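You operate a simulated robot arm through the tools that you are given. There is no shell and no other tool.

You are at the controls of a simulated robot arm. One attempt, no reset.

JOB
Soap the towel on the slab with the yellow soap and scrub it clean with the orange brush.
Fine: soap and brush go back.

It is judged by the outcome, as a careful person would: the job done as asked, and still so three seconds after it is handed in. It fails if anything else is knocked over, pushed out of place, dropped, spilled or broken. Flat cloth is picked up by pressing the open fingertips on it (5 to 10 N) and closing them slowly along it; thin cloth reads only 2 to 8 mm in the jaws.

ROBOT AND FRAMES
A 7-joint arm with a two-finger parallel gripper, fixed in place. Base frame: the origin is on the floor under the middle of its stand, x ahead of it, y to its left, z up. Units: cm, rad, N and s.
With the tool pointing down near the work surface it reaches from about 34 to 74 cm from the base axis. Its first joint turns from -2.496 to 2.496 rad. Payload 3 kg.
The TCP is the grasp point between the finger pads, 3 cm short of the fingertips. In the tool frame z runs along the fingers and y along their closing line. The gripper opens to 9.4 cm. The fingers are 2.8 cm wide and 1 cm thick; the gripper's body (5 by 9.6 cm) begins 5.5 cm behind the TCP.
Orientation is told as [roll, pitch, yaw] about the base's x, y, z axes, in that order, counted from this pose: with the fingers straight down and closing along the base's y, the tool's x points along the base's -x, its y along +y and its z along -z.

CONTROLS
- The arm moves only by the tool apply_moves. Its arguments are lists of equal length, an entry for each row: "gripper": the finger opening in cm, from 0 to 9.4; "xyz": the shift along the tool's x, y, z in cm, a list of three; "delta_rot": the turn, a rotation vector about the tool's x, y, z in rad, a list of three. In form: {"gripper": [gripper, ...], "xyz": [[dx, dy, dz], ...], "delta_rot": [[wx, wy, wz], ...]}. A call has 1 to 20 rows; each row shifts and turns the commanded pose from where the row before left it, along the tool's axes as they then stand. Rows are played at 5 a second. More than 5 cm and 0.15 rad between two rows, or a gripper value outside its range, and nothing of the call is played. A pose out of reach is approached as far as the arm can. The call stops where the force on the tool passes 40 N (or 10 N more than at its start, if that is more) or the arm is blocked; 0.2 s more then pass. The fingers move at their own pace (about 4.5 cm/s each) and stop on an object; they squeeze with about 40 N. The grip force told is the motor's: it shows also when the fingers shut on nothing. Time passes only in rows, and 0.2 s behind the last, so rows that do not move let the fingers close. It gives the time, the measured TCP pose, the force on the tool (base axes), the opening and the grip force at its end, in the units of the frame above (readings bear some noise), with the torque about the TCP (base axes, N m) and any sound that the robot's microphone picked up, and new pictures: "show" is both (left out), scene, wrist or none.
- Cameras (640 x 400 px; columns grow to the right, rows downward): "scene" is fixed at [21.91, 49.9, 134.62]; the picture's right is [-0.83, -0.56, 0.00], its down [-0.36, 0.53, -0.77] and it looks along [0.43, -0.64, -0.64] (base axes); focal length 334 px, centre (320, 200). "wrist" rides on the gripper at [7.6, 1.4, -10.2] in the tool frame; the picture's right is [-0.18, 0.98, 0.00], its down [-0.75, -0.14, -0.64] and it looks along [-0.63, -0.12, 0.77] (tool axes); focal length 243 px, centre (320, 200).
- move_column(by): moves the trunk up (or, below 0, down) by that many cm; the arm rides with it, the base frame stays. It gives what a move gives, with no picture.
- measure_at(camera, pixels): for up to 12 pixels [column, row] of the newest picture of that camera ("zoom" is the newest enlarged one), the place [x, y, z] in the base frame of the surface seen there, good to about 0.2 cm. The clock stands still meanwhile.
- inspect(camera, box): a new picture of the part [left, top, right, bottom] of that camera's present view, enlarged. The clock stands still meanwhile.
- hand_in(): hands the job in; it is judged then, once.

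Unless the task says otherwise, let go and move clear before handing in.

The tools are called after "Request:" as name(argument=value, ...) on one line, values as JSON. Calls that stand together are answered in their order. apply_moves: Moves the arm, as the interface text tells. Its arguments: {"type":"object","properties":{"gripper":{"type":"array","items":{"type":"number"}},"xyz":{"type":"array","items":{"type":"array","items":{"type":"number"}}},"delta_rot":{"type":"array","items":{"type":"array","items":{"type":"number"}}},"show":{"type":"string","enum":["both","scene","wrist","none"]}},"required":["gripper","xyz","delta_rot"]} The other tools are called the same way: move_column (by) moves the trunk up or down; measure_at (camera, pixels) gives the place of the surface under pixels of a picture; inspect (camera, box) takes an enlarged picture of a part of a camera's view; hand_in () hands the job in.

At the start:

```text
t: 0.0
tcp_pos: [53.62, 29.4, 111.06]
tool_rot: [-0.002, 0.001, -0.001]
contact_force: [0.6, 0.4, 0.7]
wrist_torque: [-0.02, 0.0, 0.01]
opening: 9.38
grip_force: 0.0
trunk travel left (down, up): [-12.5, 26.5]
```

scene: 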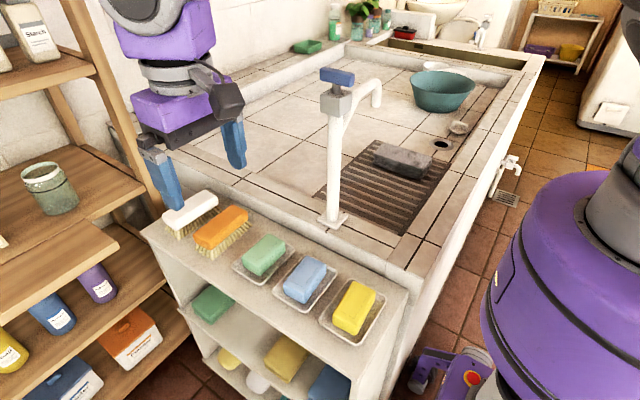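
wrist: 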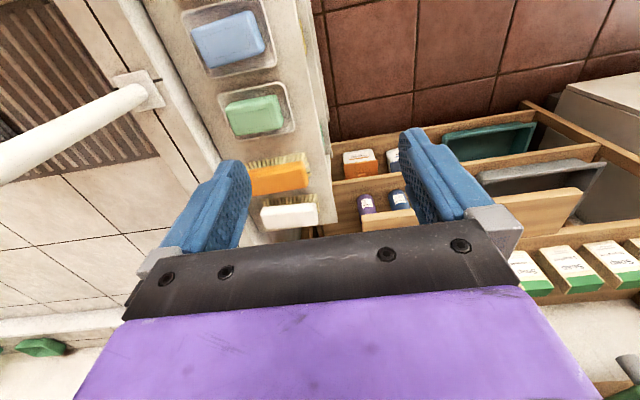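

The scene shows a row of brushes and soaps on the near shelf (yellow soap at about (354,307), orange brush at about (221,230)) and a grey item on a ribbed slab at about (403,160). I'll enlarge these areas before moving.

Request:
inspect(camera="scene", box=[300, 60, 540, 260])

Request:
inspect(camera="scene", box=[140, 170, 420, 360])

Request:
measure_at(camera="scene", pixels=[[354, 307], [221, 230], [403, 160], [370, 190], [190, 210], [265, 255], [305, 280], [390, 310], [340, 200], [334, 220], [441, 90], [270, 120]])

```text
2.00 times, centred on (420, 160) of scene
```

zoom: 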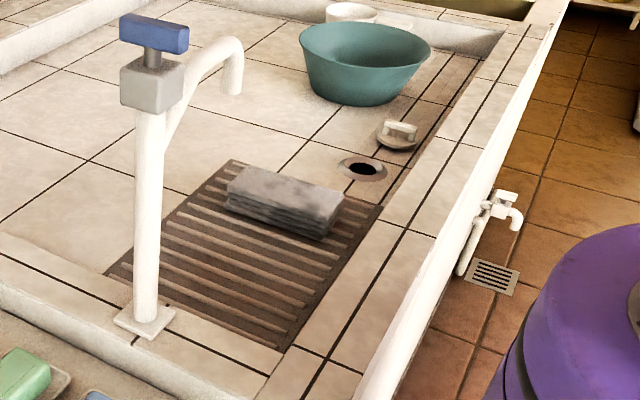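

```text
2.11 times, centred on (280, 265) of scene
```

zoom: 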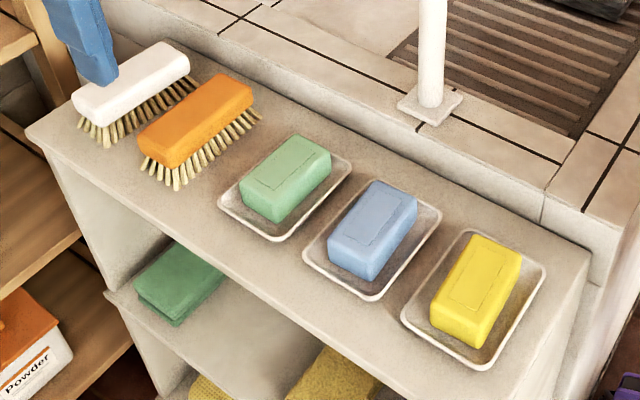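

```text
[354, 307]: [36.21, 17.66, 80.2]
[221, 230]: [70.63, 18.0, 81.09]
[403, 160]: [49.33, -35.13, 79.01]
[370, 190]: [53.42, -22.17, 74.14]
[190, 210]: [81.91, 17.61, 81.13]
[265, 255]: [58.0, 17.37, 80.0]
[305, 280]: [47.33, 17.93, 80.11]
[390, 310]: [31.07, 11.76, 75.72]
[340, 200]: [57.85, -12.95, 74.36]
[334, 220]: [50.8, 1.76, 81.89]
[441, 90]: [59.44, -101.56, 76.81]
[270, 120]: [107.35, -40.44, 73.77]
```

The towel is the grey folded stack at zoom (285,200), with dark smudges. I'll zoom in tighter to see the dirt and measure the edges.

Request:
inspect(camera="scene", box=[360, 130, 440, 190])

```text
6.67 times, centred on (400, 160) of scene
```

zoom: 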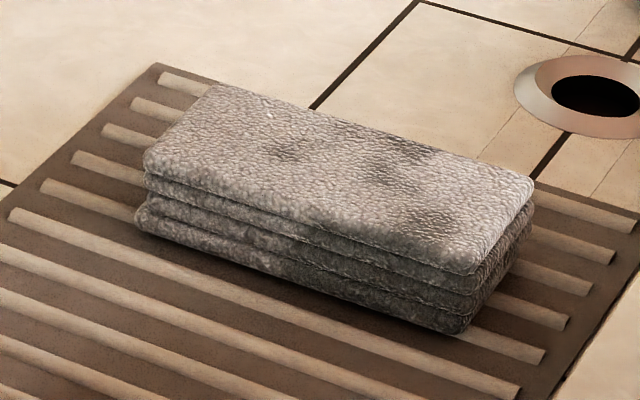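

Request:
measure_at(camera="zoom", pixels=[[215, 95], [525, 185], [470, 262], [155, 155], [285, 150], [390, 175], [430, 220], [340, 180], [460, 328], [145, 220], [60, 230], [570, 290]])

Request:
inspect(camera="scene", box=[310, 260, 410, 350])

```text
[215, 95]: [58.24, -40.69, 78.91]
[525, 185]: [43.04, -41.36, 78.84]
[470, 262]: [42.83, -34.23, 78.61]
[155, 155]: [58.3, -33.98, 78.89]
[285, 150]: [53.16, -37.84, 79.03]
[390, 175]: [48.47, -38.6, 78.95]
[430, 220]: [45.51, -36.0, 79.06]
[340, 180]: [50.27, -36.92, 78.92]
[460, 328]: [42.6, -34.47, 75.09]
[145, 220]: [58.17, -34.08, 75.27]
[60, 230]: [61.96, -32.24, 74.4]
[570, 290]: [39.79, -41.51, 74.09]
```

```text
4.44 times, centred on (360, 305) of scene
```

zoom: 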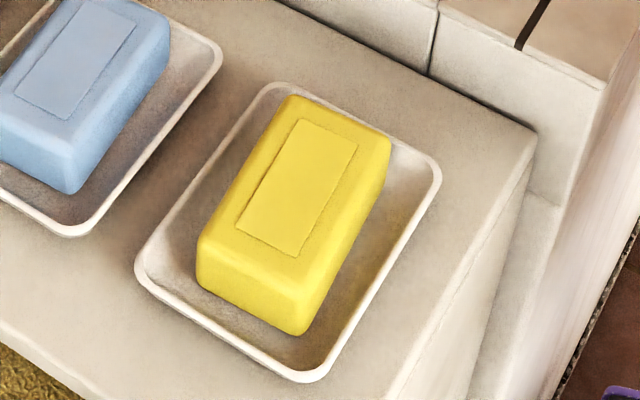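

The yellow soap sits in a shallow dish; the towel's top is at z≈78.9 spanning x 42.5–58.5, y −41.5 to −34, with dark spots. I'll measure the soap and dish edges, then the brush.

Request:
measure_at(camera="zoom", pixels=[[290, 103], [380, 140], [295, 320], [205, 240], [300, 190], [280, 88], [430, 165], [310, 378], [140, 270], [300, 300], [180, 270], [500, 130]])

Request:
inspect(camera="scene", box=[150, 180, 270, 270])

```text
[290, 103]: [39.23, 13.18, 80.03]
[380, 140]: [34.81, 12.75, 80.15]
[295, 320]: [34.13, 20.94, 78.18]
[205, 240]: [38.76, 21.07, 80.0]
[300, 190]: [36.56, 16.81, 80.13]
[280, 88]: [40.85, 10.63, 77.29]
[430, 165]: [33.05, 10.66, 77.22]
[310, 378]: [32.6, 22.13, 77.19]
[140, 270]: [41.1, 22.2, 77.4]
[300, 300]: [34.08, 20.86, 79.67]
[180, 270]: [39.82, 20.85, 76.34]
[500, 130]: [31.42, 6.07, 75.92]
```

```text
4.44 times, centred on (210, 225) of scene
```

zoom: 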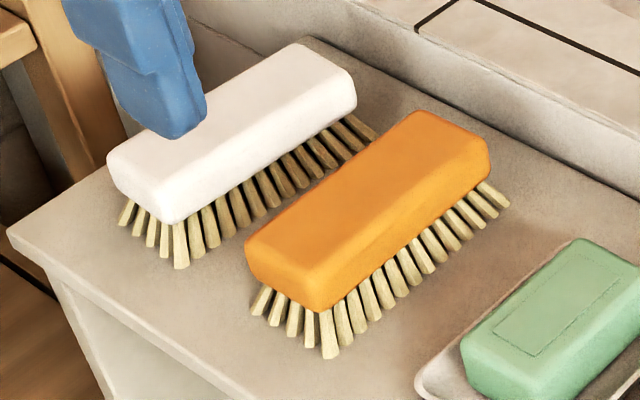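

The orange brush lies along y with bristles down, next to the white one. I'll measure its edges and then the faucet, which stands between the shelf and the slab.

Request:
measure_at(camera="zoom", pixels=[[418, 115], [485, 150], [320, 300], [250, 240], [365, 210], [330, 350], [255, 310], [505, 205], [350, 80], [330, 75], [200, 130], [440, 300]])

Request:
measure_at(camera="scene", pixels=[[338, 76], [325, 72], [352, 78], [378, 80], [376, 105], [335, 100], [334, 150], [318, 215], [350, 215], [410, 200], [400, 255], [250, 180]])

Request:
inspect(camera="wrist", box=[160, 0, 480, 250])

```text
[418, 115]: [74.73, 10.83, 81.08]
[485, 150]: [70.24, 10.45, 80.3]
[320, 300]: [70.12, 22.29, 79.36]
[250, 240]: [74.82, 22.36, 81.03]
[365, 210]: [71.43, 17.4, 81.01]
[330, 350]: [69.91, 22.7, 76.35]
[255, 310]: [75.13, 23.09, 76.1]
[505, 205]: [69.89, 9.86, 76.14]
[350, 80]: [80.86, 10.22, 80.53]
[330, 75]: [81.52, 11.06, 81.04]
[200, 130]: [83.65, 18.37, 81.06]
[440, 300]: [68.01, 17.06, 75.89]
```

```text
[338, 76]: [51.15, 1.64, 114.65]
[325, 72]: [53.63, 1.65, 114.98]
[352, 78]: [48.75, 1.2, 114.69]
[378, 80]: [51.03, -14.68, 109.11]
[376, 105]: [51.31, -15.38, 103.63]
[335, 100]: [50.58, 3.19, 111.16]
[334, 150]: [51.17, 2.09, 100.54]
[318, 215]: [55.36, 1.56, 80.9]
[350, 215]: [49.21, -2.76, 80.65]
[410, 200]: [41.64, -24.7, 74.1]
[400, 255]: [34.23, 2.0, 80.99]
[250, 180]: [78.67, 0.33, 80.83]
```

```text
1.60 times, centred on (320, 125) of wrist
```

zoom: 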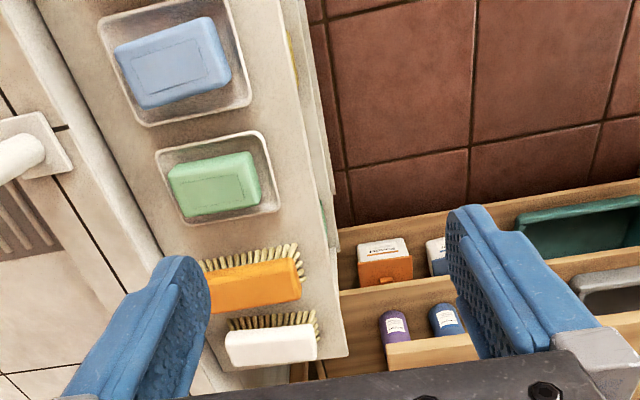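

The soap is 5.3 cm wide in x (34–39.3), top at z 80.1, dish rim at 77.3; the faucet column stands at (51,1.6) up to z 115, with its spout to y≈−16. I'll move above the soap and turn the tool +90° so that the fingers close along x.

Request:
apply_moves(gripper=[9.4, 9.4, 9.4, 9.4, 9.4, 9.4, 9.4, 9.4, 9.4, 9.4, 9.4, 9.4, 9.4, 9.4, 9.4, 9.4, 9.4, 9.4], xyz=[[2.84, -2.07, 1.84], [2.84, -2.07, 1.84], [2.84, -2.07, 1.84], [2.84, -2.07, 1.84], [2.84, -2.07, 1.84], [2.84, -2.07, 1.84], [0, 0, 0], [0, 0, 0], [0, 0, 0], [0, 0, 0], [0, 0, 0], [0, 0, 0], [0, 0, 0], [0, 0, 0], [0, 0, 0], [0, 0, 0], [0, 0, 0], [0, 0, 0]], delta_rot=[[0, 0, 0], [0, 0, 0], [0, 0, 0], [0, 0, 0], [0, 0, 0], [0, 0, 0], [0, 0, -0.1428], [0, 0, -0.1428], [0, 0, -0.1428], [0, 0, -0.1428], [0, 0, -0.1428], [0, 0, -0.1428], [0, 0, -0.1428], [0, 0, -0.1428], [0, 0, -0.1428], [0, 0, -0.1428], [0, 0, -0.1428], [0, 0, 0]])

```text
t: 3.8
tcp_pos: [36.33, 16.86, 100.27]
tool_rot: [0.001, 0.0, 1.572]
contact_force: [1.5, 0.4, 0.3]
wrist_torque: [0.01, 0.01, -0.04]
opening: 9.39
grip_force: 0.1
trunk travel left (down, up): [-12.5, 26.5]
```

scene: 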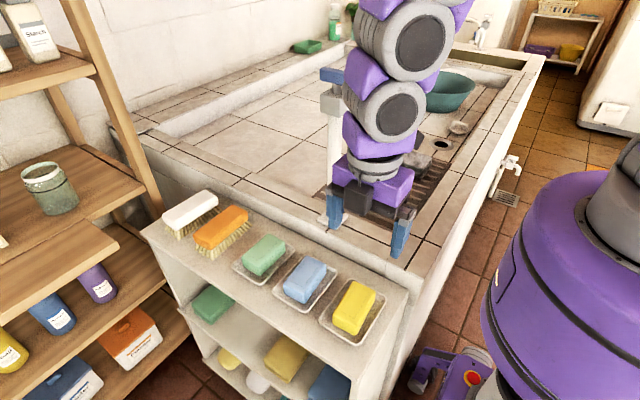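
wrist: 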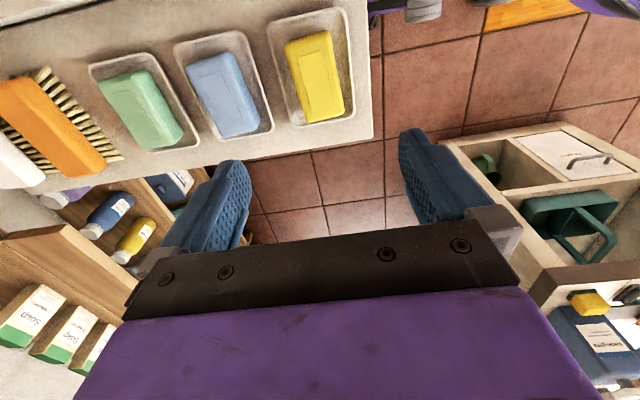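

The tool is above the soap at (36.3,16.9) with the fingers closing along x; the soap shows at wrist (315,75). I'll check its edges from this view.

Request:
inspect(camera="wrist", box=[250, 0, 390, 140])

```text
2.86 times, centred on (320, 70) of wrist
```

zoom: 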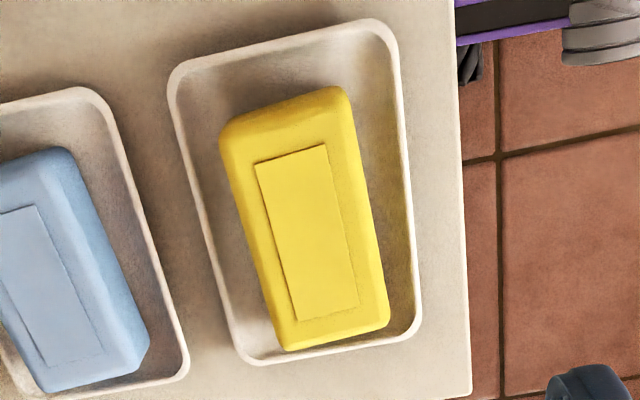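

Request:
measure_at(camera="zoom", pixels=[[255, 200], [360, 180], [278, 290], [378, 270], [240, 120], [335, 98], [295, 335], [375, 318], [405, 180], [205, 200], [310, 230], [370, 230]])

```text
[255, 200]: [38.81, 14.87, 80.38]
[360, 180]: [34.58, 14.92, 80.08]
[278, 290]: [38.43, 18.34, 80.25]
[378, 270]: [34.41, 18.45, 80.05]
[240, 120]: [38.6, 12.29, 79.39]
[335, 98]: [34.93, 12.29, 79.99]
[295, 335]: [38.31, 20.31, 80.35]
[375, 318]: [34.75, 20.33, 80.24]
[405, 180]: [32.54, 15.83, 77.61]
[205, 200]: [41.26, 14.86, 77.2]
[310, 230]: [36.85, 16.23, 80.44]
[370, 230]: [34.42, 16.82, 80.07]
```

The soap is centred at about (36.6, 16.5) with its top at 80.2. I'll descend so that the fingertips stop at z≈78, above the dish rim (77.5).

Request:
apply_moves(gripper=[9.4, 9.4, 9.4, 9.4, 9.4, 9.4, 9.4, 9.4], xyz=[[0.36, -0.27, 3], [0, 0, 3], [0, 0, 3], [0, 0, 3], [0, 0, 3], [0, 0, 1.6], [0, 0, 1.4], [0, 0, 0]], delta_rot=[[0, 0, 0], [0, 0, 0], [0, 0, 0], [0, 0, 0], [0, 0, 0], [0, 0, 0], [0, 0, 0], [0, 0, 0]])

```text
t: 5.6
tcp_pos: [36.65, 16.39, 82.08]
tool_rot: [-0.002, -0.001, 1.569]
contact_force: [-0.4, -0.1, -0.5]
wrist_torque: [-0.02, -0.02, 0.02]
opening: 9.38
grip_force: 0.0
trunk travel left (down, up): [-12.5, 26.5]
```

scene: 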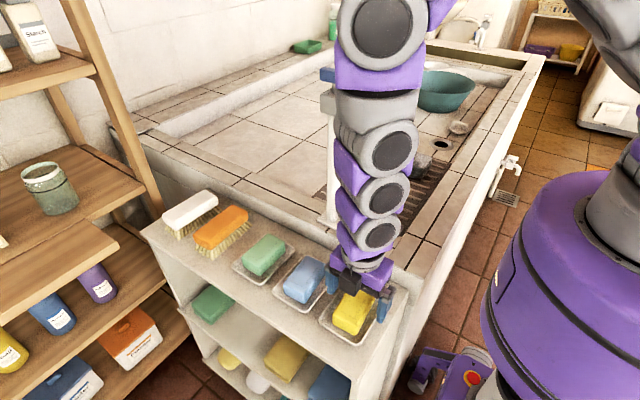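
wrist: 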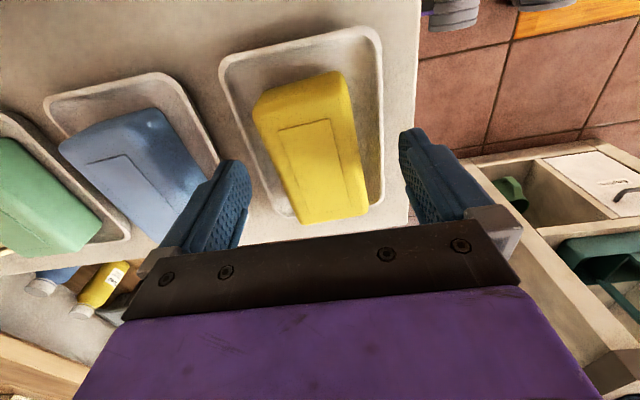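

The fingers straddle the soap in the wrist view and the left finger is near the blue dish, so I'll narrow the opening to 7.4 first, lower 1.1 cm and then close.

Request:
apply_moves(gripper=[7.4, 7.4, 7.4, 7.4, 7.4], xyz=[[0, 0, 0], [0, 0, 0], [0, 0, 0.6], [0, 0, 0.5], [0, 0, 0]], delta_rot=[[0, 0, 0], [0, 0, 0], [0, 0, 0], [0, 0, 0], [0, 0, 0]])

Request:
inspect(camera="scene", box=[310, 240, 410, 350])

```text
t: 6.8
tcp_pos: [36.69, 16.45, 81.06]
tool_rot: [0.0, 0.002, 1.568]
contact_force: [-0.1, 0.3, -0.8]
wrist_torque: [0.01, -0.02, 0.0]
opening: 7.4
grip_force: 0.0
trunk travel left (down, up): [-12.5, 26.5]
```

scene: 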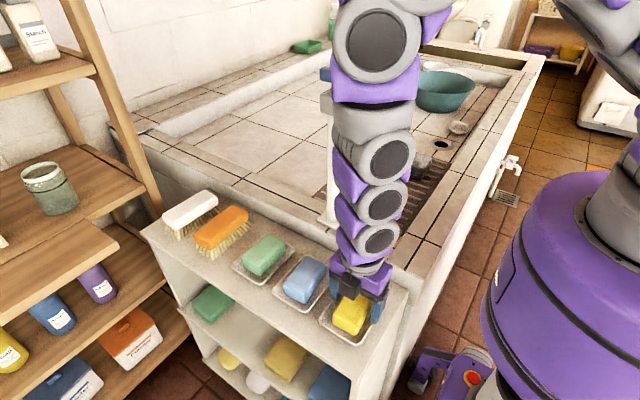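
wrist: 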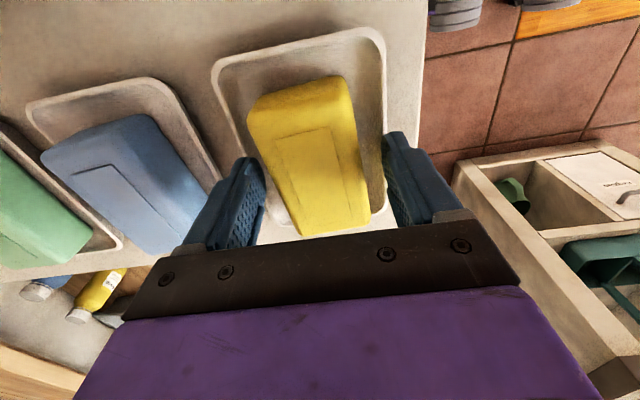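

```text
3.64 times, centred on (360, 295) of scene
```

zoom: 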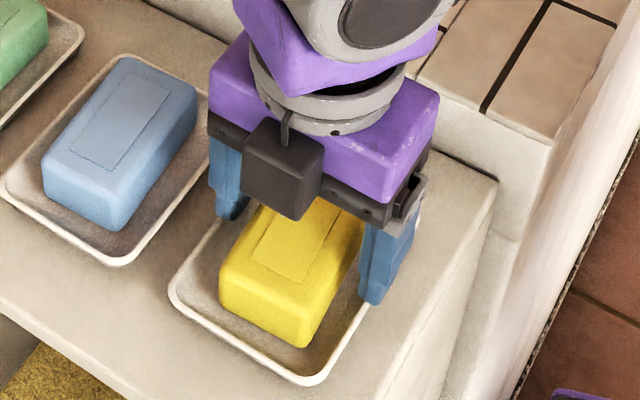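

Fingertips are at z≈78 on both sides of the soap with no contact yet. I'll close on the soap and let it settle.

Request:
apply_moves(gripper=[6, 5, 4, 4, 4, 4], xyz=[[0, 0, 0], [0, 0, 0], [0, 0, 0], [0, 0, 0], [0, 0, 0], [0, 0, 0]], delta_rot=[[0, 0, 0], [0, 0, 0], [0, 0, 0], [0, 0, 0], [0, 0, 0], [0, 0, 0]], show="wrist")

```text
t: 8.2
tcp_pos: [36.8, 16.38, 81.0]
tool_rot: [-0.001, 0.0, 1.569]
contact_force: [0.1, -1.0, -0.2]
wrist_torque: [0.06, 0.0, -0.03]
opening: 5.14
grip_force: 39.4
trunk travel left (down, up): [-12.5, 26.5]
```

wrist: 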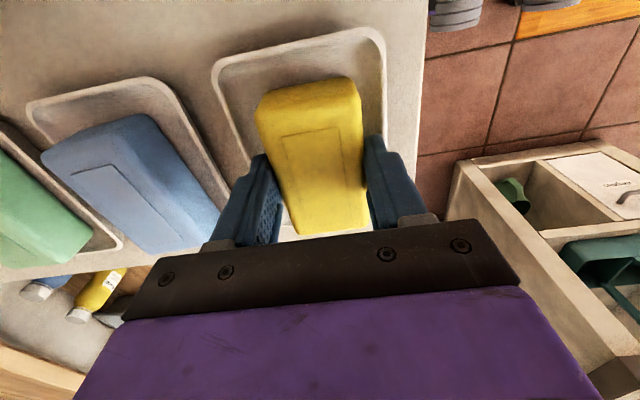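

The soap is gripped at 5.14 cm with 39 N. I'll lift it straight up.

Request:
apply_moves(gripper=[4, 4, 4, 4, 4, 4], xyz=[[0, 0, -1], [0, 0, -2], [0, 0, -3], [0, 0, -3], [0, 0, -3], [0, 0, 0]], delta_rot=[[0, 0, 0], [0, 0, 0], [0, 0, 0], [0, 0, 0], [0, 0, 0], [0, 0, 0]])

```text
t: 9.6
tcp_pos: [36.7, 16.4, 92.96]
tool_rot: [0.0, 0.0, 1.569]
contact_force: [-0.8, 0.6, -2.1]
wrist_torque: [0.02, -0.03, 0.01]
opening: 5.13
grip_force: 40.6
trunk travel left (down, up): [-12.5, 26.5]
```

scene: 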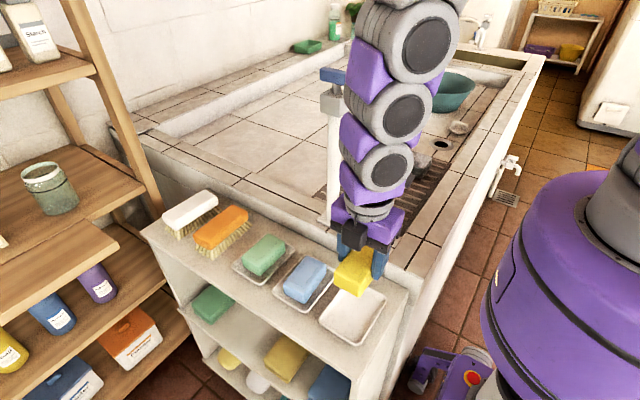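
wrist: 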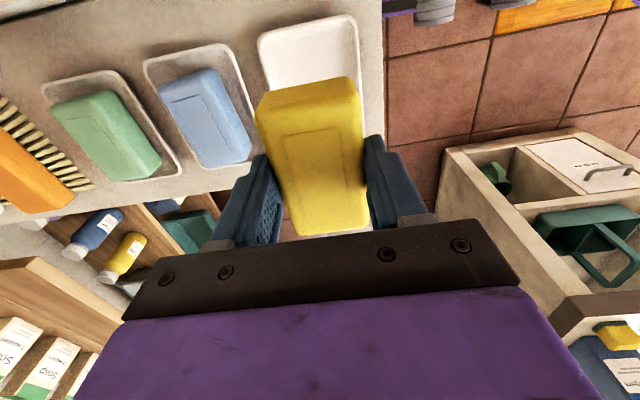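

The soap is lifted and the dish stayed in place (scene (352,320)). I'll measure the empty dish floor and the soap's underside to know where to set it back later.

Request:
measure_at(camera="scene", pixels=[[352, 320], [345, 305], [330, 318], [362, 300], [345, 340], [350, 295], [345, 272], [355, 262], [372, 300], [385, 300]])

Request:
inspect(camera="scene", box=[310, 220, 410, 350])

```text
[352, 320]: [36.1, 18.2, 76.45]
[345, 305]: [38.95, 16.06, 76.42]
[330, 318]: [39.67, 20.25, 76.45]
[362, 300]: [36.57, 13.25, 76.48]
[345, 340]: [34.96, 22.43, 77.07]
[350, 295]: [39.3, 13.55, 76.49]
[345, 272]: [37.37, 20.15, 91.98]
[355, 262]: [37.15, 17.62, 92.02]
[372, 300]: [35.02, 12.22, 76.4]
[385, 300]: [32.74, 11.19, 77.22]
```

```text
3.08 times, centred on (360, 285) of scene
```

zoom: 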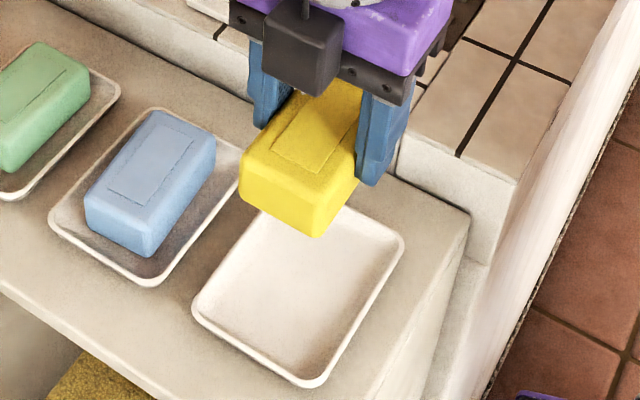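

The dish floor is at 76.45, so the soap's bottom is ~4.55 cm below the TCP. I'll carry it along −y at x≈36, staying well clear of the faucet (x≥48.7).

Request:
apply_moves(gripper=[4, 4, 4, 4, 4, 4, 4, 4], xyz=[[2.5, 0.1, 0], [2.5, 0.1, 0], [2.5, 0.1, 0], [2.5, 0.1, 0], [2.5, 0.1, 0], [2.5, 0.1, 0], [2.5, 0.1, 0], [2.5, 0, 0]], delta_rot=[[0, 0, 0], [0, 0, 0], [0, 0, 0], [0, 0, 0], [0, 0, 0], [0, 0, 0], [0, 0, 0], [0, 0, 0]], show="scene")

```text
t: 11.4
tcp_pos: [36.0, -3.83, 92.98]
tool_rot: [0.001, -0.001, 1.569]
contact_force: [0.1, 0.1, -2.1]
wrist_torque: [0.01, 0.02, 0.01]
opening: 5.14
grip_force: 39.5
trunk travel left (down, up): [-12.5, 26.5]
```

scene: 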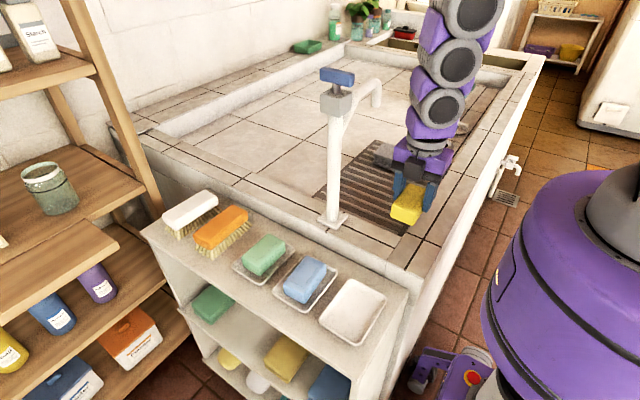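

The soap passed the faucet with good clearance. I'll continue to y≈−24 and then out over the towel.

Request:
apply_moves(gripper=[4, 4, 4, 4, 4, 4, 4, 4, 4, 4, 4, 4, 4, 4, 4], xyz=[[2.5, 0, 0], [2.5, 0, 0], [2.5, 0, 0], [2.5, 0, 0], [2.5, 0, 0], [2.5, 0, 0], [2.5, 0, 0], [2.5, 0, 0], [2.32, -2.42, 0], [2.32, -2.42, 0], [2.32, -2.42, 0], [2.32, -2.42, 0], [2.32, -2.42, 0], [2.32, -2.42, 0], [0, 0, 0]], delta_rot=[[0, 0, 0], [0, 0, 0], [0, 0, 0], [0, 0, 0], [0, 0, 0], [0, 0, 0], [0, 0, 0], [0, 0, 0], [0, 0, 0], [0, 0, 0], [0, 0, 0], [0, 0, 0], [0, 0, 0], [0, 0, 0], [0, 0, 0]])

```text
t: 14.6
tcp_pos: [50.56, -37.78, 92.99]
tool_rot: [0.001, -0.004, 1.572]
contact_force: [-1.1, 0.2, -1.6]
wrist_torque: [-0.05, 0.02, 0.02]
opening: 5.12
grip_force: 39.6
trunk travel left (down, up): [-12.5, 26.5]
```

scene: 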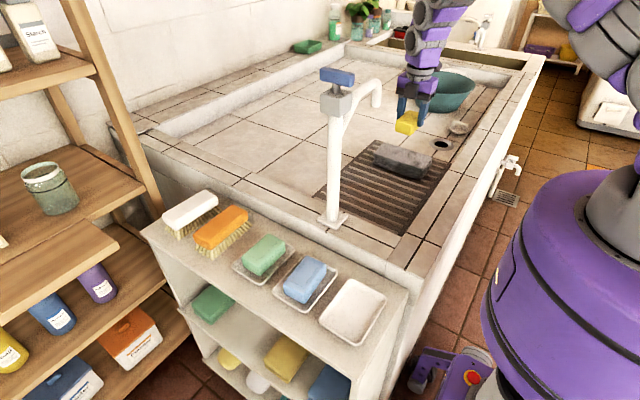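
wrist: 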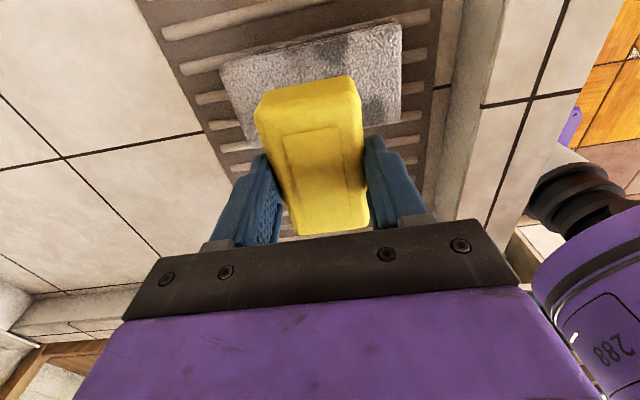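

The soap hangs right above the towel. I'll descend to just above its top (soap bottom ≈79.2) and then press in small steps while watching the force.

Request:
apply_moves(gripper=[4, 4, 4, 4, 4, 4], xyz=[[0, 0, 3], [0, 0, 3], [0, 0, 2], [0, 0, 1], [0, 0, 0.3], [0, 0, 0]], delta_rot=[[0, 0, 0], [0, 0, 0], [0, 0, 0], [0, 0, 0], [0, 0, 0], [0, 0, 0]], show="scene")

Request:
apply_moves(gripper=[4, 4], xyz=[[0, 0, 0.2], [0, 0, 0]], delta_rot=[[0, 0, 0], [0, 0, 0]], show="none")

```text
t: 16.0
tcp_pos: [50.6, -37.77, 83.49]
tool_rot: [0.0, -0.003, 1.569]
contact_force: [0.0, 0.2, -2.6]
wrist_torque: [0.0, 0.02, 0.02]
opening: 5.12
grip_force: 39.8
trunk travel left (down, up): [-12.5, 26.5]
```

scene: 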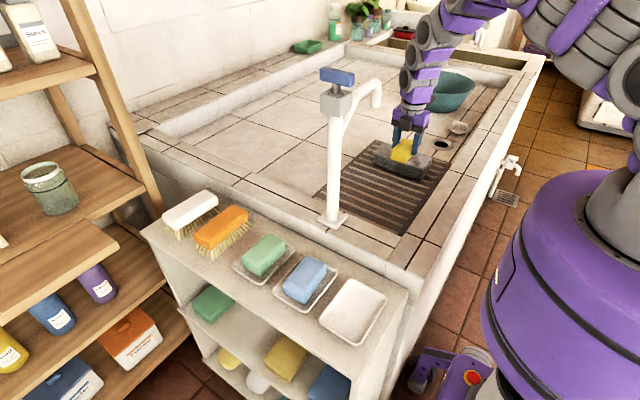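

```text
t: 16.6
tcp_pos: [50.55, -37.73, 83.47]
tool_rot: [-0.003, -0.002, 1.568]
contact_force: [0.0, 0.3, 7.9]
wrist_torque: [-0.08, 0.1, -0.03]
opening: 5.15
grip_force: 39.9
trunk travel left (down, up): [-12.5, 26.5]
```

Contact at 83.47 with about 10 N. I'll rub a short stroke to +x and check that the towel doesn't slide.

Request:
apply_moves(gripper=[4, 4, 4, 4], xyz=[[0, -1, 0], [0, -1, 0], [0, -1, 0], [0, -1, 0]], delta_rot=[[0, 0, 0], [0, 0, 0], [0, 0, 0], [0, 0, 0]])

Request:
inspect(camera="scene", box=[350, 120, 450, 195])

```text
t: 17.6
tcp_pos: [54.47, -37.65, 83.52]
tool_rot: [0.001, -0.005, 1.569]
contact_force: [-1.8, -0.8, 8.2]
wrist_torque: [-0.26, 0.06, -0.06]
opening: 5.15
grip_force: 40.4
trunk travel left (down, up): [-12.5, 26.5]
```

scene: 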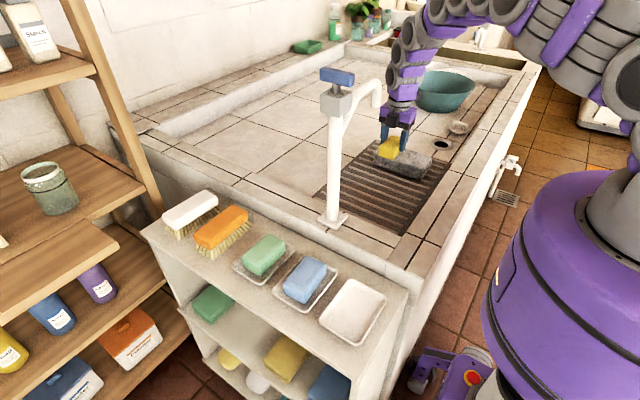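
wrist: 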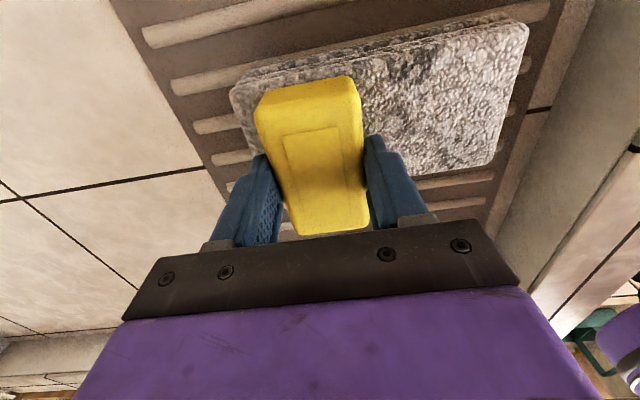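

```text
5.33 times, centred on (400, 158) of scene
```

zoom: 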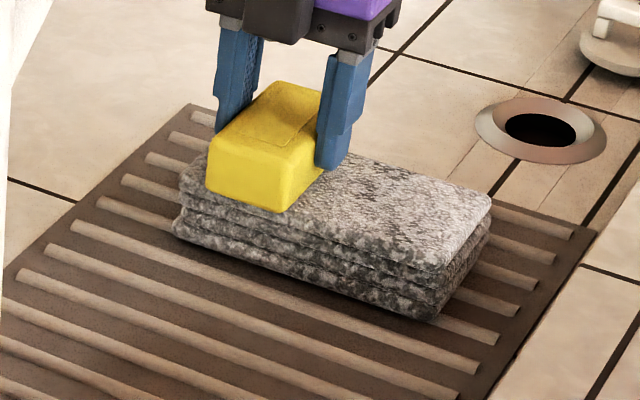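

The towel stays put and its surface now looks speckled where soap is being rubbed in. I'll continue full-length soap strokes along x.

Request:
apply_moves(gripper=[4, 4, 4, 4, 4, 4, 4, 4, 4, 4, 4, 4], xyz=[[0, -1, 0], [0, -0.5, 0], [0, 1.1, 0], [0, 1.1, 0], [0, 1.1, 0], [0, 1.1, 0], [0, 1.1, 0], [0, 1.1, 0], [0, 1.1, 0], [0, 1.1, 0], [0, 1.1, 0], [0, 1.1, 0]], delta_rot=[[0, 0, 0], [0, 0, 0], [0, 0, 0], [0, 0, 0], [0, 0, 0], [0, 0, 0], [0, 0, 0], [0, 0, 0], [0, 0, 0], [0, 0, 0], [0, 0, 0], [0, 0, 0]])

Request:
inspect(camera="scene", box=[350, 120, 450, 195])

```text
t: 20.2
tcp_pos: [44.84, -37.56, 83.44]
tool_rot: [0.001, -0.002, 1.57]
contact_force: [0.8, 0.3, 10.2]
wrist_torque: [0.08, -0.06, 0.0]
opening: 5.11
grip_force: 39.8
trunk travel left (down, up): [-12.5, 26.5]
```

scene: 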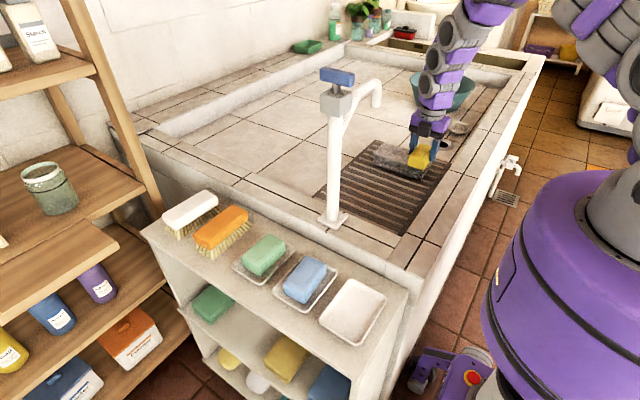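
wrist: 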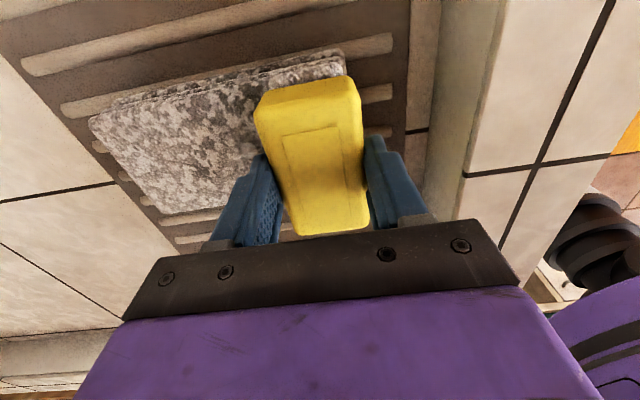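

```text
5.33 times, centred on (400, 158) of scene
```

zoom: 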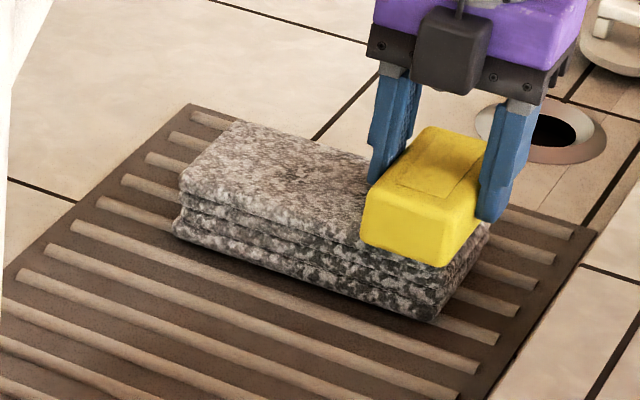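

The texture keeps changing to a soapy, mottled look across the top, and the towel hasn't moved. I'll make more full passes back and forth.

Request:
apply_moves(gripper=[4, 4, 4, 4, 4, 4, 4, 4, 4, 4, 4, 4, 4, 4, 4, 4, 4, 4, 4, 4], xyz=[[0, -1.1, 0], [0, -1.1, 0], [0, -1.1, 0], [0, -1.1, 0], [0, -1.1, 0], [0, -1.1, 0], [0, -1.1, 0], [0, -1.1, 0], [0, -1.1, 0], [0, -1.1, 0], [0, 1.1, 0], [0, 1.1, 0], [0, 1.1, 0], [0, 1.1, 0], [0, 1.1, 0], [0, 1.1, 0], [0, 1.1, 0], [0, 1.1, 0], [0, 1.1, 0], [0, 1.1, 0]], delta_rot=[[0, 0, 0], [0, 0, 0], [0, 0, 0], [0, 0, 0], [0, 0, 0], [0, 0, 0], [0, 0, 0], [0, 0, 0], [0, 0, 0], [0, 0, 0], [0, 0, 0], [0, 0, 0], [0, 0, 0], [0, 0, 0], [0, 0, 0], [0, 0, 0], [0, 0, 0], [0, 0, 0], [0, 0, 0], [0, 0, 0]])

Request:
inspect(camera="scene", box=[350, 120, 450, 195])

```text
t: 24.4
tcp_pos: [44.92, -37.71, 83.51]
tool_rot: [-0.002, -0.003, 1.569]
contact_force: [-1.3, -0.1, 3.6]
wrist_torque: [-0.02, -0.03, 0.02]
opening: 5.11
grip_force: 40.0
trunk travel left (down, up): [-12.5, 26.5]
```

scene: 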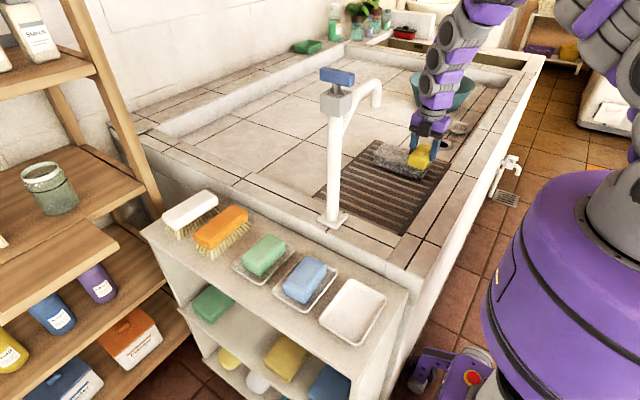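
wrist: 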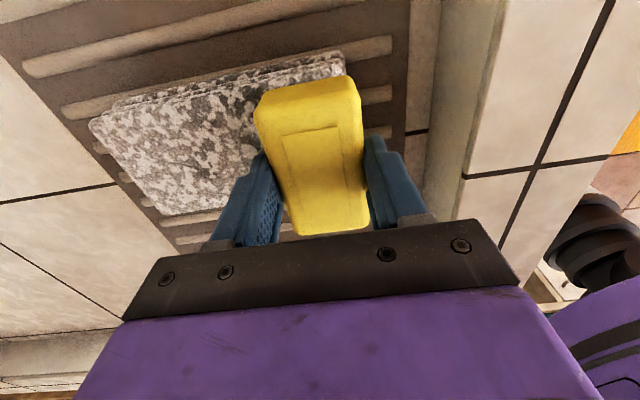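

```text
5.33 times, centred on (400, 158) of scene
```

zoom: 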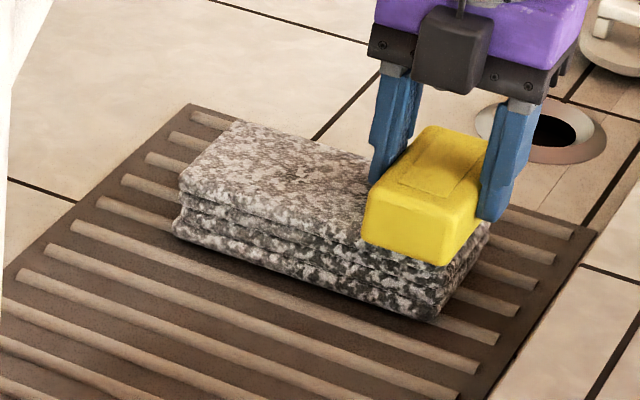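

Suds are growing whiter, and the normal force has dropped to about 5 N. I'll press 0.1 cm more and keep rubbing until it stops changing.

Request:
apply_moves(gripper=[4, 4, 4, 4, 4, 4, 4, 4, 4, 4, 4, 4, 4, 4, 4, 4, 4, 4, 4, 4], xyz=[[0, -1.1, 0.1], [0, -1.1, 0], [0, -1.1, 0], [0, -1.1, 0], [0, -1.1, 0], [0, -1.1, 0], [0, -1.1, 0], [0, -1.1, 0], [0, -1.1, 0], [0, -1.1, 0], [0, 1.1, 0], [0, 1.1, 0], [0, 1.1, 0], [0, 1.1, 0], [0, 1.1, 0], [0, 1.1, 0], [0, 1.1, 0], [0, 1.1, 0], [0, 1.1, 0], [0, 1.1, 0]], delta_rot=[[0, 0, 0], [0, 0, 0], [0, 0, 0], [0, 0, 0], [0, 0, 0], [0, 0, 0], [0, 0, 0], [0, 0, 0], [0, 0, 0], [0, 0, 0], [0, 0, 0], [0, 0, 0], [0, 0, 0], [0, 0, 0], [0, 0, 0], [0, 0, 0], [0, 0, 0], [0, 0, 0], [0, 0, 0], [0, 0, 0]])

Request:
inspect(camera="scene", box=[350, 120, 450, 195])

```text
t: 28.6
tcp_pos: [44.96, -37.72, 83.34]
tool_rot: [-0.001, -0.004, 1.571]
contact_force: [-0.9, 0.6, 3.4]
wrist_torque: [0.12, 0.04, 0.03]
opening: 5.12
grip_force: 39.7
trunk travel left (down, up): [-12.5, 26.5]
```

scene: 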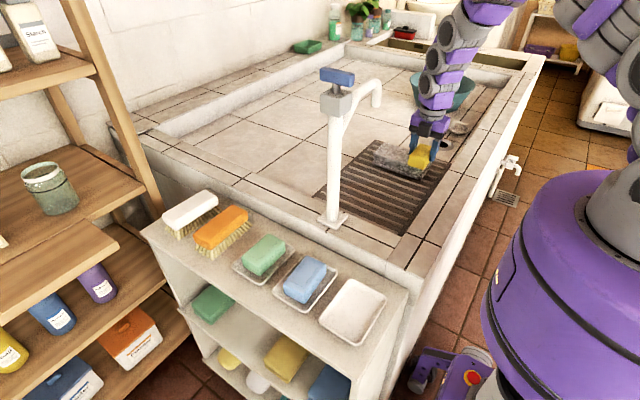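
wrist: 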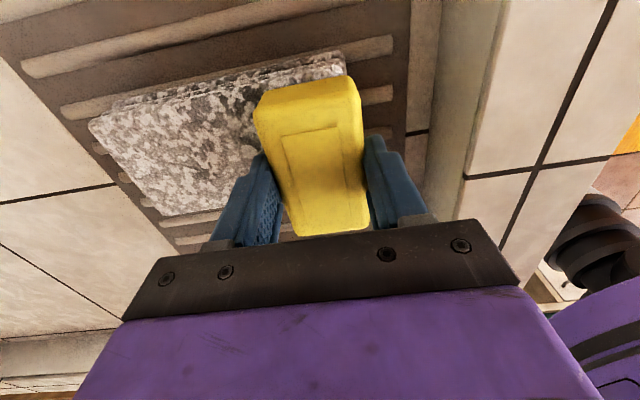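

```text
5.33 times, centred on (400, 158) of scene
```

zoom: 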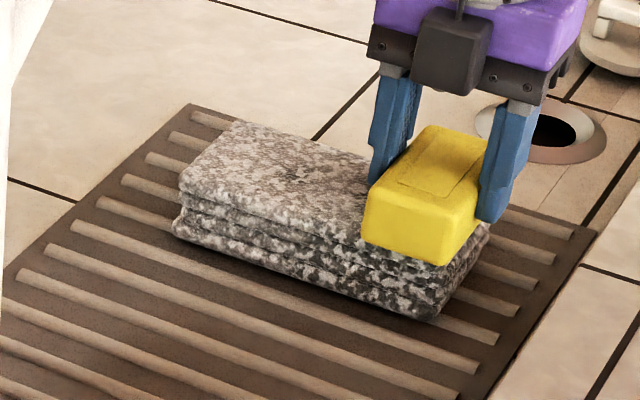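

The look no longer changes between passes, so the soap seems well spread. I'll lift off and look at the whole top and check how the soap sits in the grip.

Request:
apply_moves(gripper=[4, 4, 4, 4, 4], xyz=[[0, 0, -1], [0, 0, -2], [0, 0, -3], [0, 4, -3], [0, 4, 0]], delta_rot=[[0, 0, 0], [0, 0, 0], [0, 0, 0], [0, 0, 0], [0, 0, 0]])

Request:
inspect(camera="scene", box=[360, 130, 440, 190])

```text
t: 29.8
tcp_pos: [36.77, -37.86, 92.42]
tool_rot: [0.0, -0.002, 1.569]
contact_force: [0.4, 0.3, -1.6]
wrist_torque: [0.01, -0.02, 0.0]
opening: 5.14
grip_force: 39.8
trunk travel left (down, up): [-12.5, 26.5]
```

scene: 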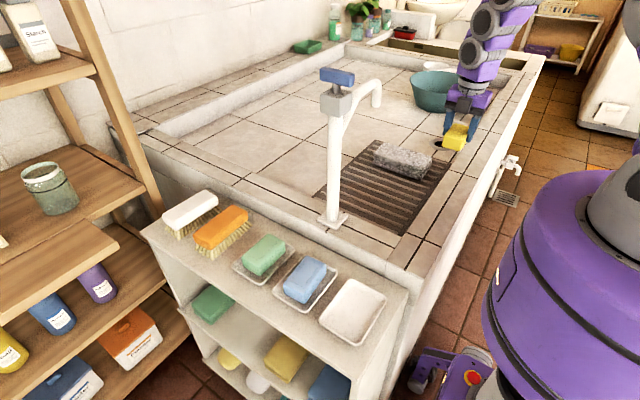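
wrist: 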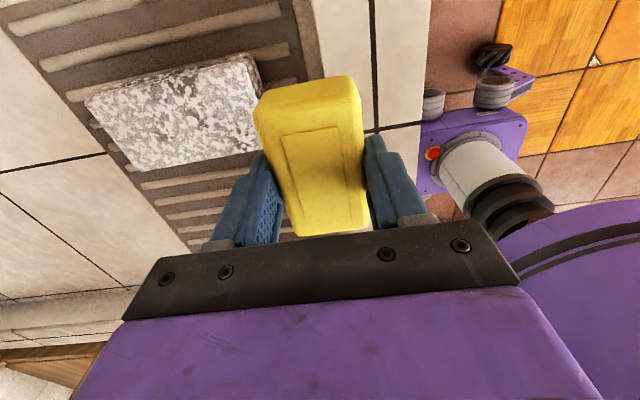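

```text
6.67 times, centred on (400, 160) of scene
```

zoom: 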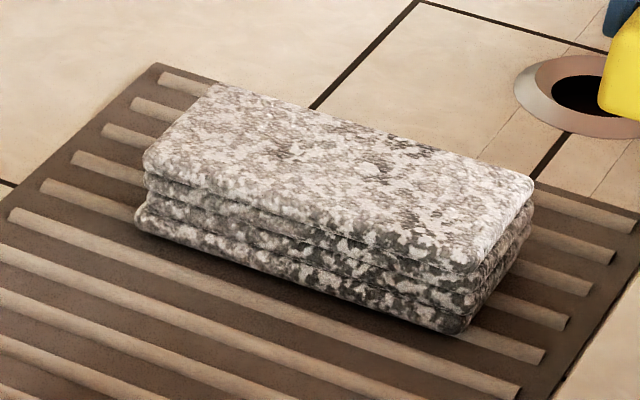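

The towel is covered in suds evenly. I'll check the soap's height in the grip, then carry it back the same way.

Request:
measure_at(camera="wrist", pixels=[[300, 160], [320, 200], [285, 100], [345, 100], [270, 120], [355, 140]])

Request:
inspect(camera="scene", box=[420, 80, 500, 160])

```text
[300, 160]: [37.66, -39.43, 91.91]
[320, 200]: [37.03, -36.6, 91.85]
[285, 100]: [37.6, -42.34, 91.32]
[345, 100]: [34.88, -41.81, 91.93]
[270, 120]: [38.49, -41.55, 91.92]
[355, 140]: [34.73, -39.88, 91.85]
```

```text
5.00 times, centred on (460, 120) of scene
```

zoom: 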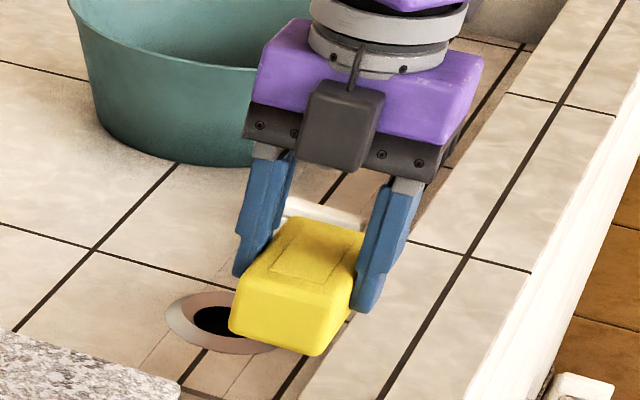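

The soap slid up about 0.4 cm in the grip (bottom now ~4.15 cm below the TCP). I'll carry it back along x≈36.3 to above its dish.

Request:
apply_moves(gripper=[4, 4, 4, 4, 4, 4, 4, 4, 4, 4, 4, 4, 4, 4, 4, 4, 4, 4, 4, 4], xyz=[[-2.7, 0.06, 0], [-2.7, 0.06, 0], [-2.7, 0.06, 0], [-2.7, 0.06, 0], [-2.7, 0.06, 0], [-2.7, 0.06, 0], [-2.7, 0.06, 0], [-2.7, 0.06, 0], [-2.7, 0.06, 0], [-2.7, 0.06, 0], [-2.7, -0.06, 0], [-2.7, -0.06, 0], [-2.7, -0.06, 0], [-2.7, -0.06, 0], [-2.7, -0.06, 0], [-2.7, -0.06, 0], [-2.7, -0.06, 0], [-2.7, -0.06, 0], [-2.7, -0.06, 0], [-2.7, -0.06, 0]], delta_rot=[[0, 0, 0], [0, 0, 0], [0, 0, 0], [0, 0, 0], [0, 0, 0], [0, 0, 0], [0, 0, 0], [0, 0, 0], [0, 0, 0], [0, 0, 0], [0, 0, 0], [0, 0, 0], [0, 0, 0], [0, 0, 0], [0, 0, 0], [0, 0, 0], [0, 0, 0], [0, 0, 0], [0, 0, 0], [0, 0, 0]])

```text
t: 34.0
tcp_pos: [36.97, 16.63, 92.35]
tool_rot: [0.0, 0.002, 1.568]
contact_force: [0.6, -1.0, -0.8]
wrist_torque: [0.0, 0.0, -0.03]
opening: 5.12
grip_force: 39.8
trunk travel left (down, up): [-12.5, 26.5]
```

scene: 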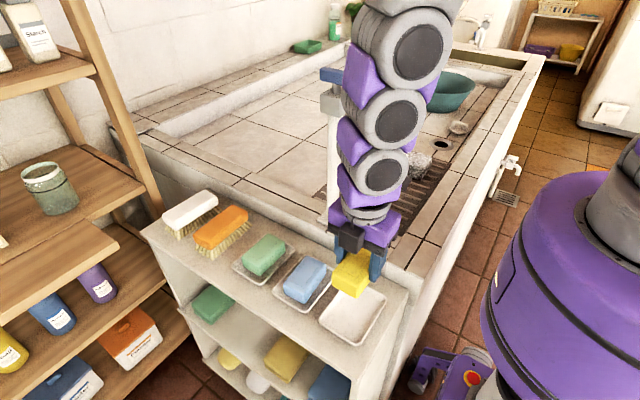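
wrist: 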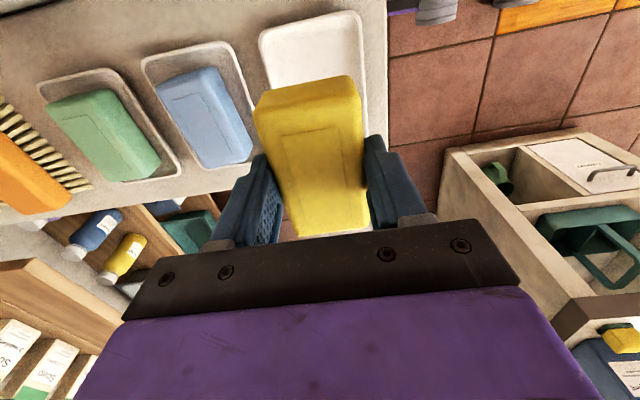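

The soap is over its dish. I'll lower it to just above the dish floor, then ease it down the last millimetres.

Request:
apply_moves(gripper=[4, 4, 4, 4, 4, 4, 4], xyz=[[0.15, 0.2, 3], [0, 0, 3], [0, 0, 2.5], [0, 0, 1.5], [0, 0, 0.8], [0, 0, 0.4], [0, 0, 0]], delta_rot=[[0, 0, 0], [0, 0, 0], [0, 0, 0], [0, 0, 0], [0, 0, 0], [0, 0, 0], [0, 0, 0]])

Request:
apply_moves(gripper=[4, 4, 4], xyz=[[0, 0, 0.2], [0, 0, 0.15], [0, 0, 0]], delta_rot=[[0, 0, 0], [0, 0, 0], [0, 0, 0]], show="none")

```text
t: 35.6
tcp_pos: [36.92, 16.38, 81.16]
tool_rot: [0.0, -0.001, 1.57]
contact_force: [-0.3, 0.1, -2.4]
wrist_torque: [-0.01, -0.04, -0.01]
opening: 5.15
grip_force: 40.4
trunk travel left (down, up): [-12.5, 26.5]
```

scene: 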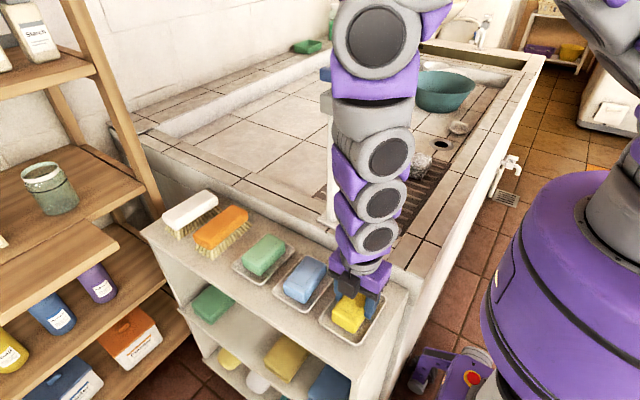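
wrist: 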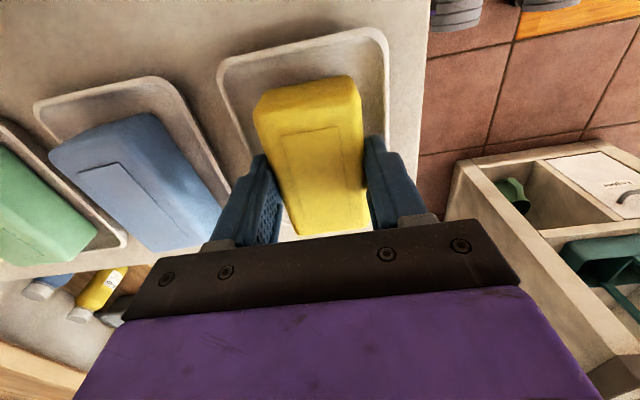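

```text
t: 36.4
tcp_pos: [36.77, 16.48, 80.84]
tool_rot: [0.0, 0.002, 1.569]
contact_force: [-0.1, 0.2, -1.9]
wrist_torque: [-0.02, 0.0, 0.02]
opening: 5.12
grip_force: 40.2
trunk travel left (down, up): [-12.5, 26.5]
```

No contact yet at 80.84. I'll keep easing down by 0.1 cm steps.

Request:
apply_moves(gripper=[4, 4], xyz=[[0, 0, 0.12], [0, 0, 0]], delta_rot=[[0, 0, 0], [0, 0, 0]], show="none")

Request:
apply_moves(gripper=[4, 4], xyz=[[0, 0, 0.1], [0, 0, 0]], delta_rot=[[0, 0, 0], [0, 0, 0]], show="none")

```text
t: 37.0
tcp_pos: [36.83, 16.33, 80.73]
tool_rot: [-0.003, -0.002, 1.57]
contact_force: [1.1, 0.7, 9.5]
wrist_torque: [0.5, 0.02, 0.0]
opening: 5.12
grip_force: 40.1
trunk travel left (down, up): [-12.5, 26.5]
```

```text
t: 37.6
tcp_pos: [36.8, 16.4, 80.73]
tool_rot: [-0.002, -0.001, 1.569]
contact_force: [2.3, 1.2, 14.8]
wrist_torque: [-0.02, 0.11, -0.03]
opening: 5.15
grip_force: 40.3
trunk travel left (down, up): [-12.5, 26.5]
```

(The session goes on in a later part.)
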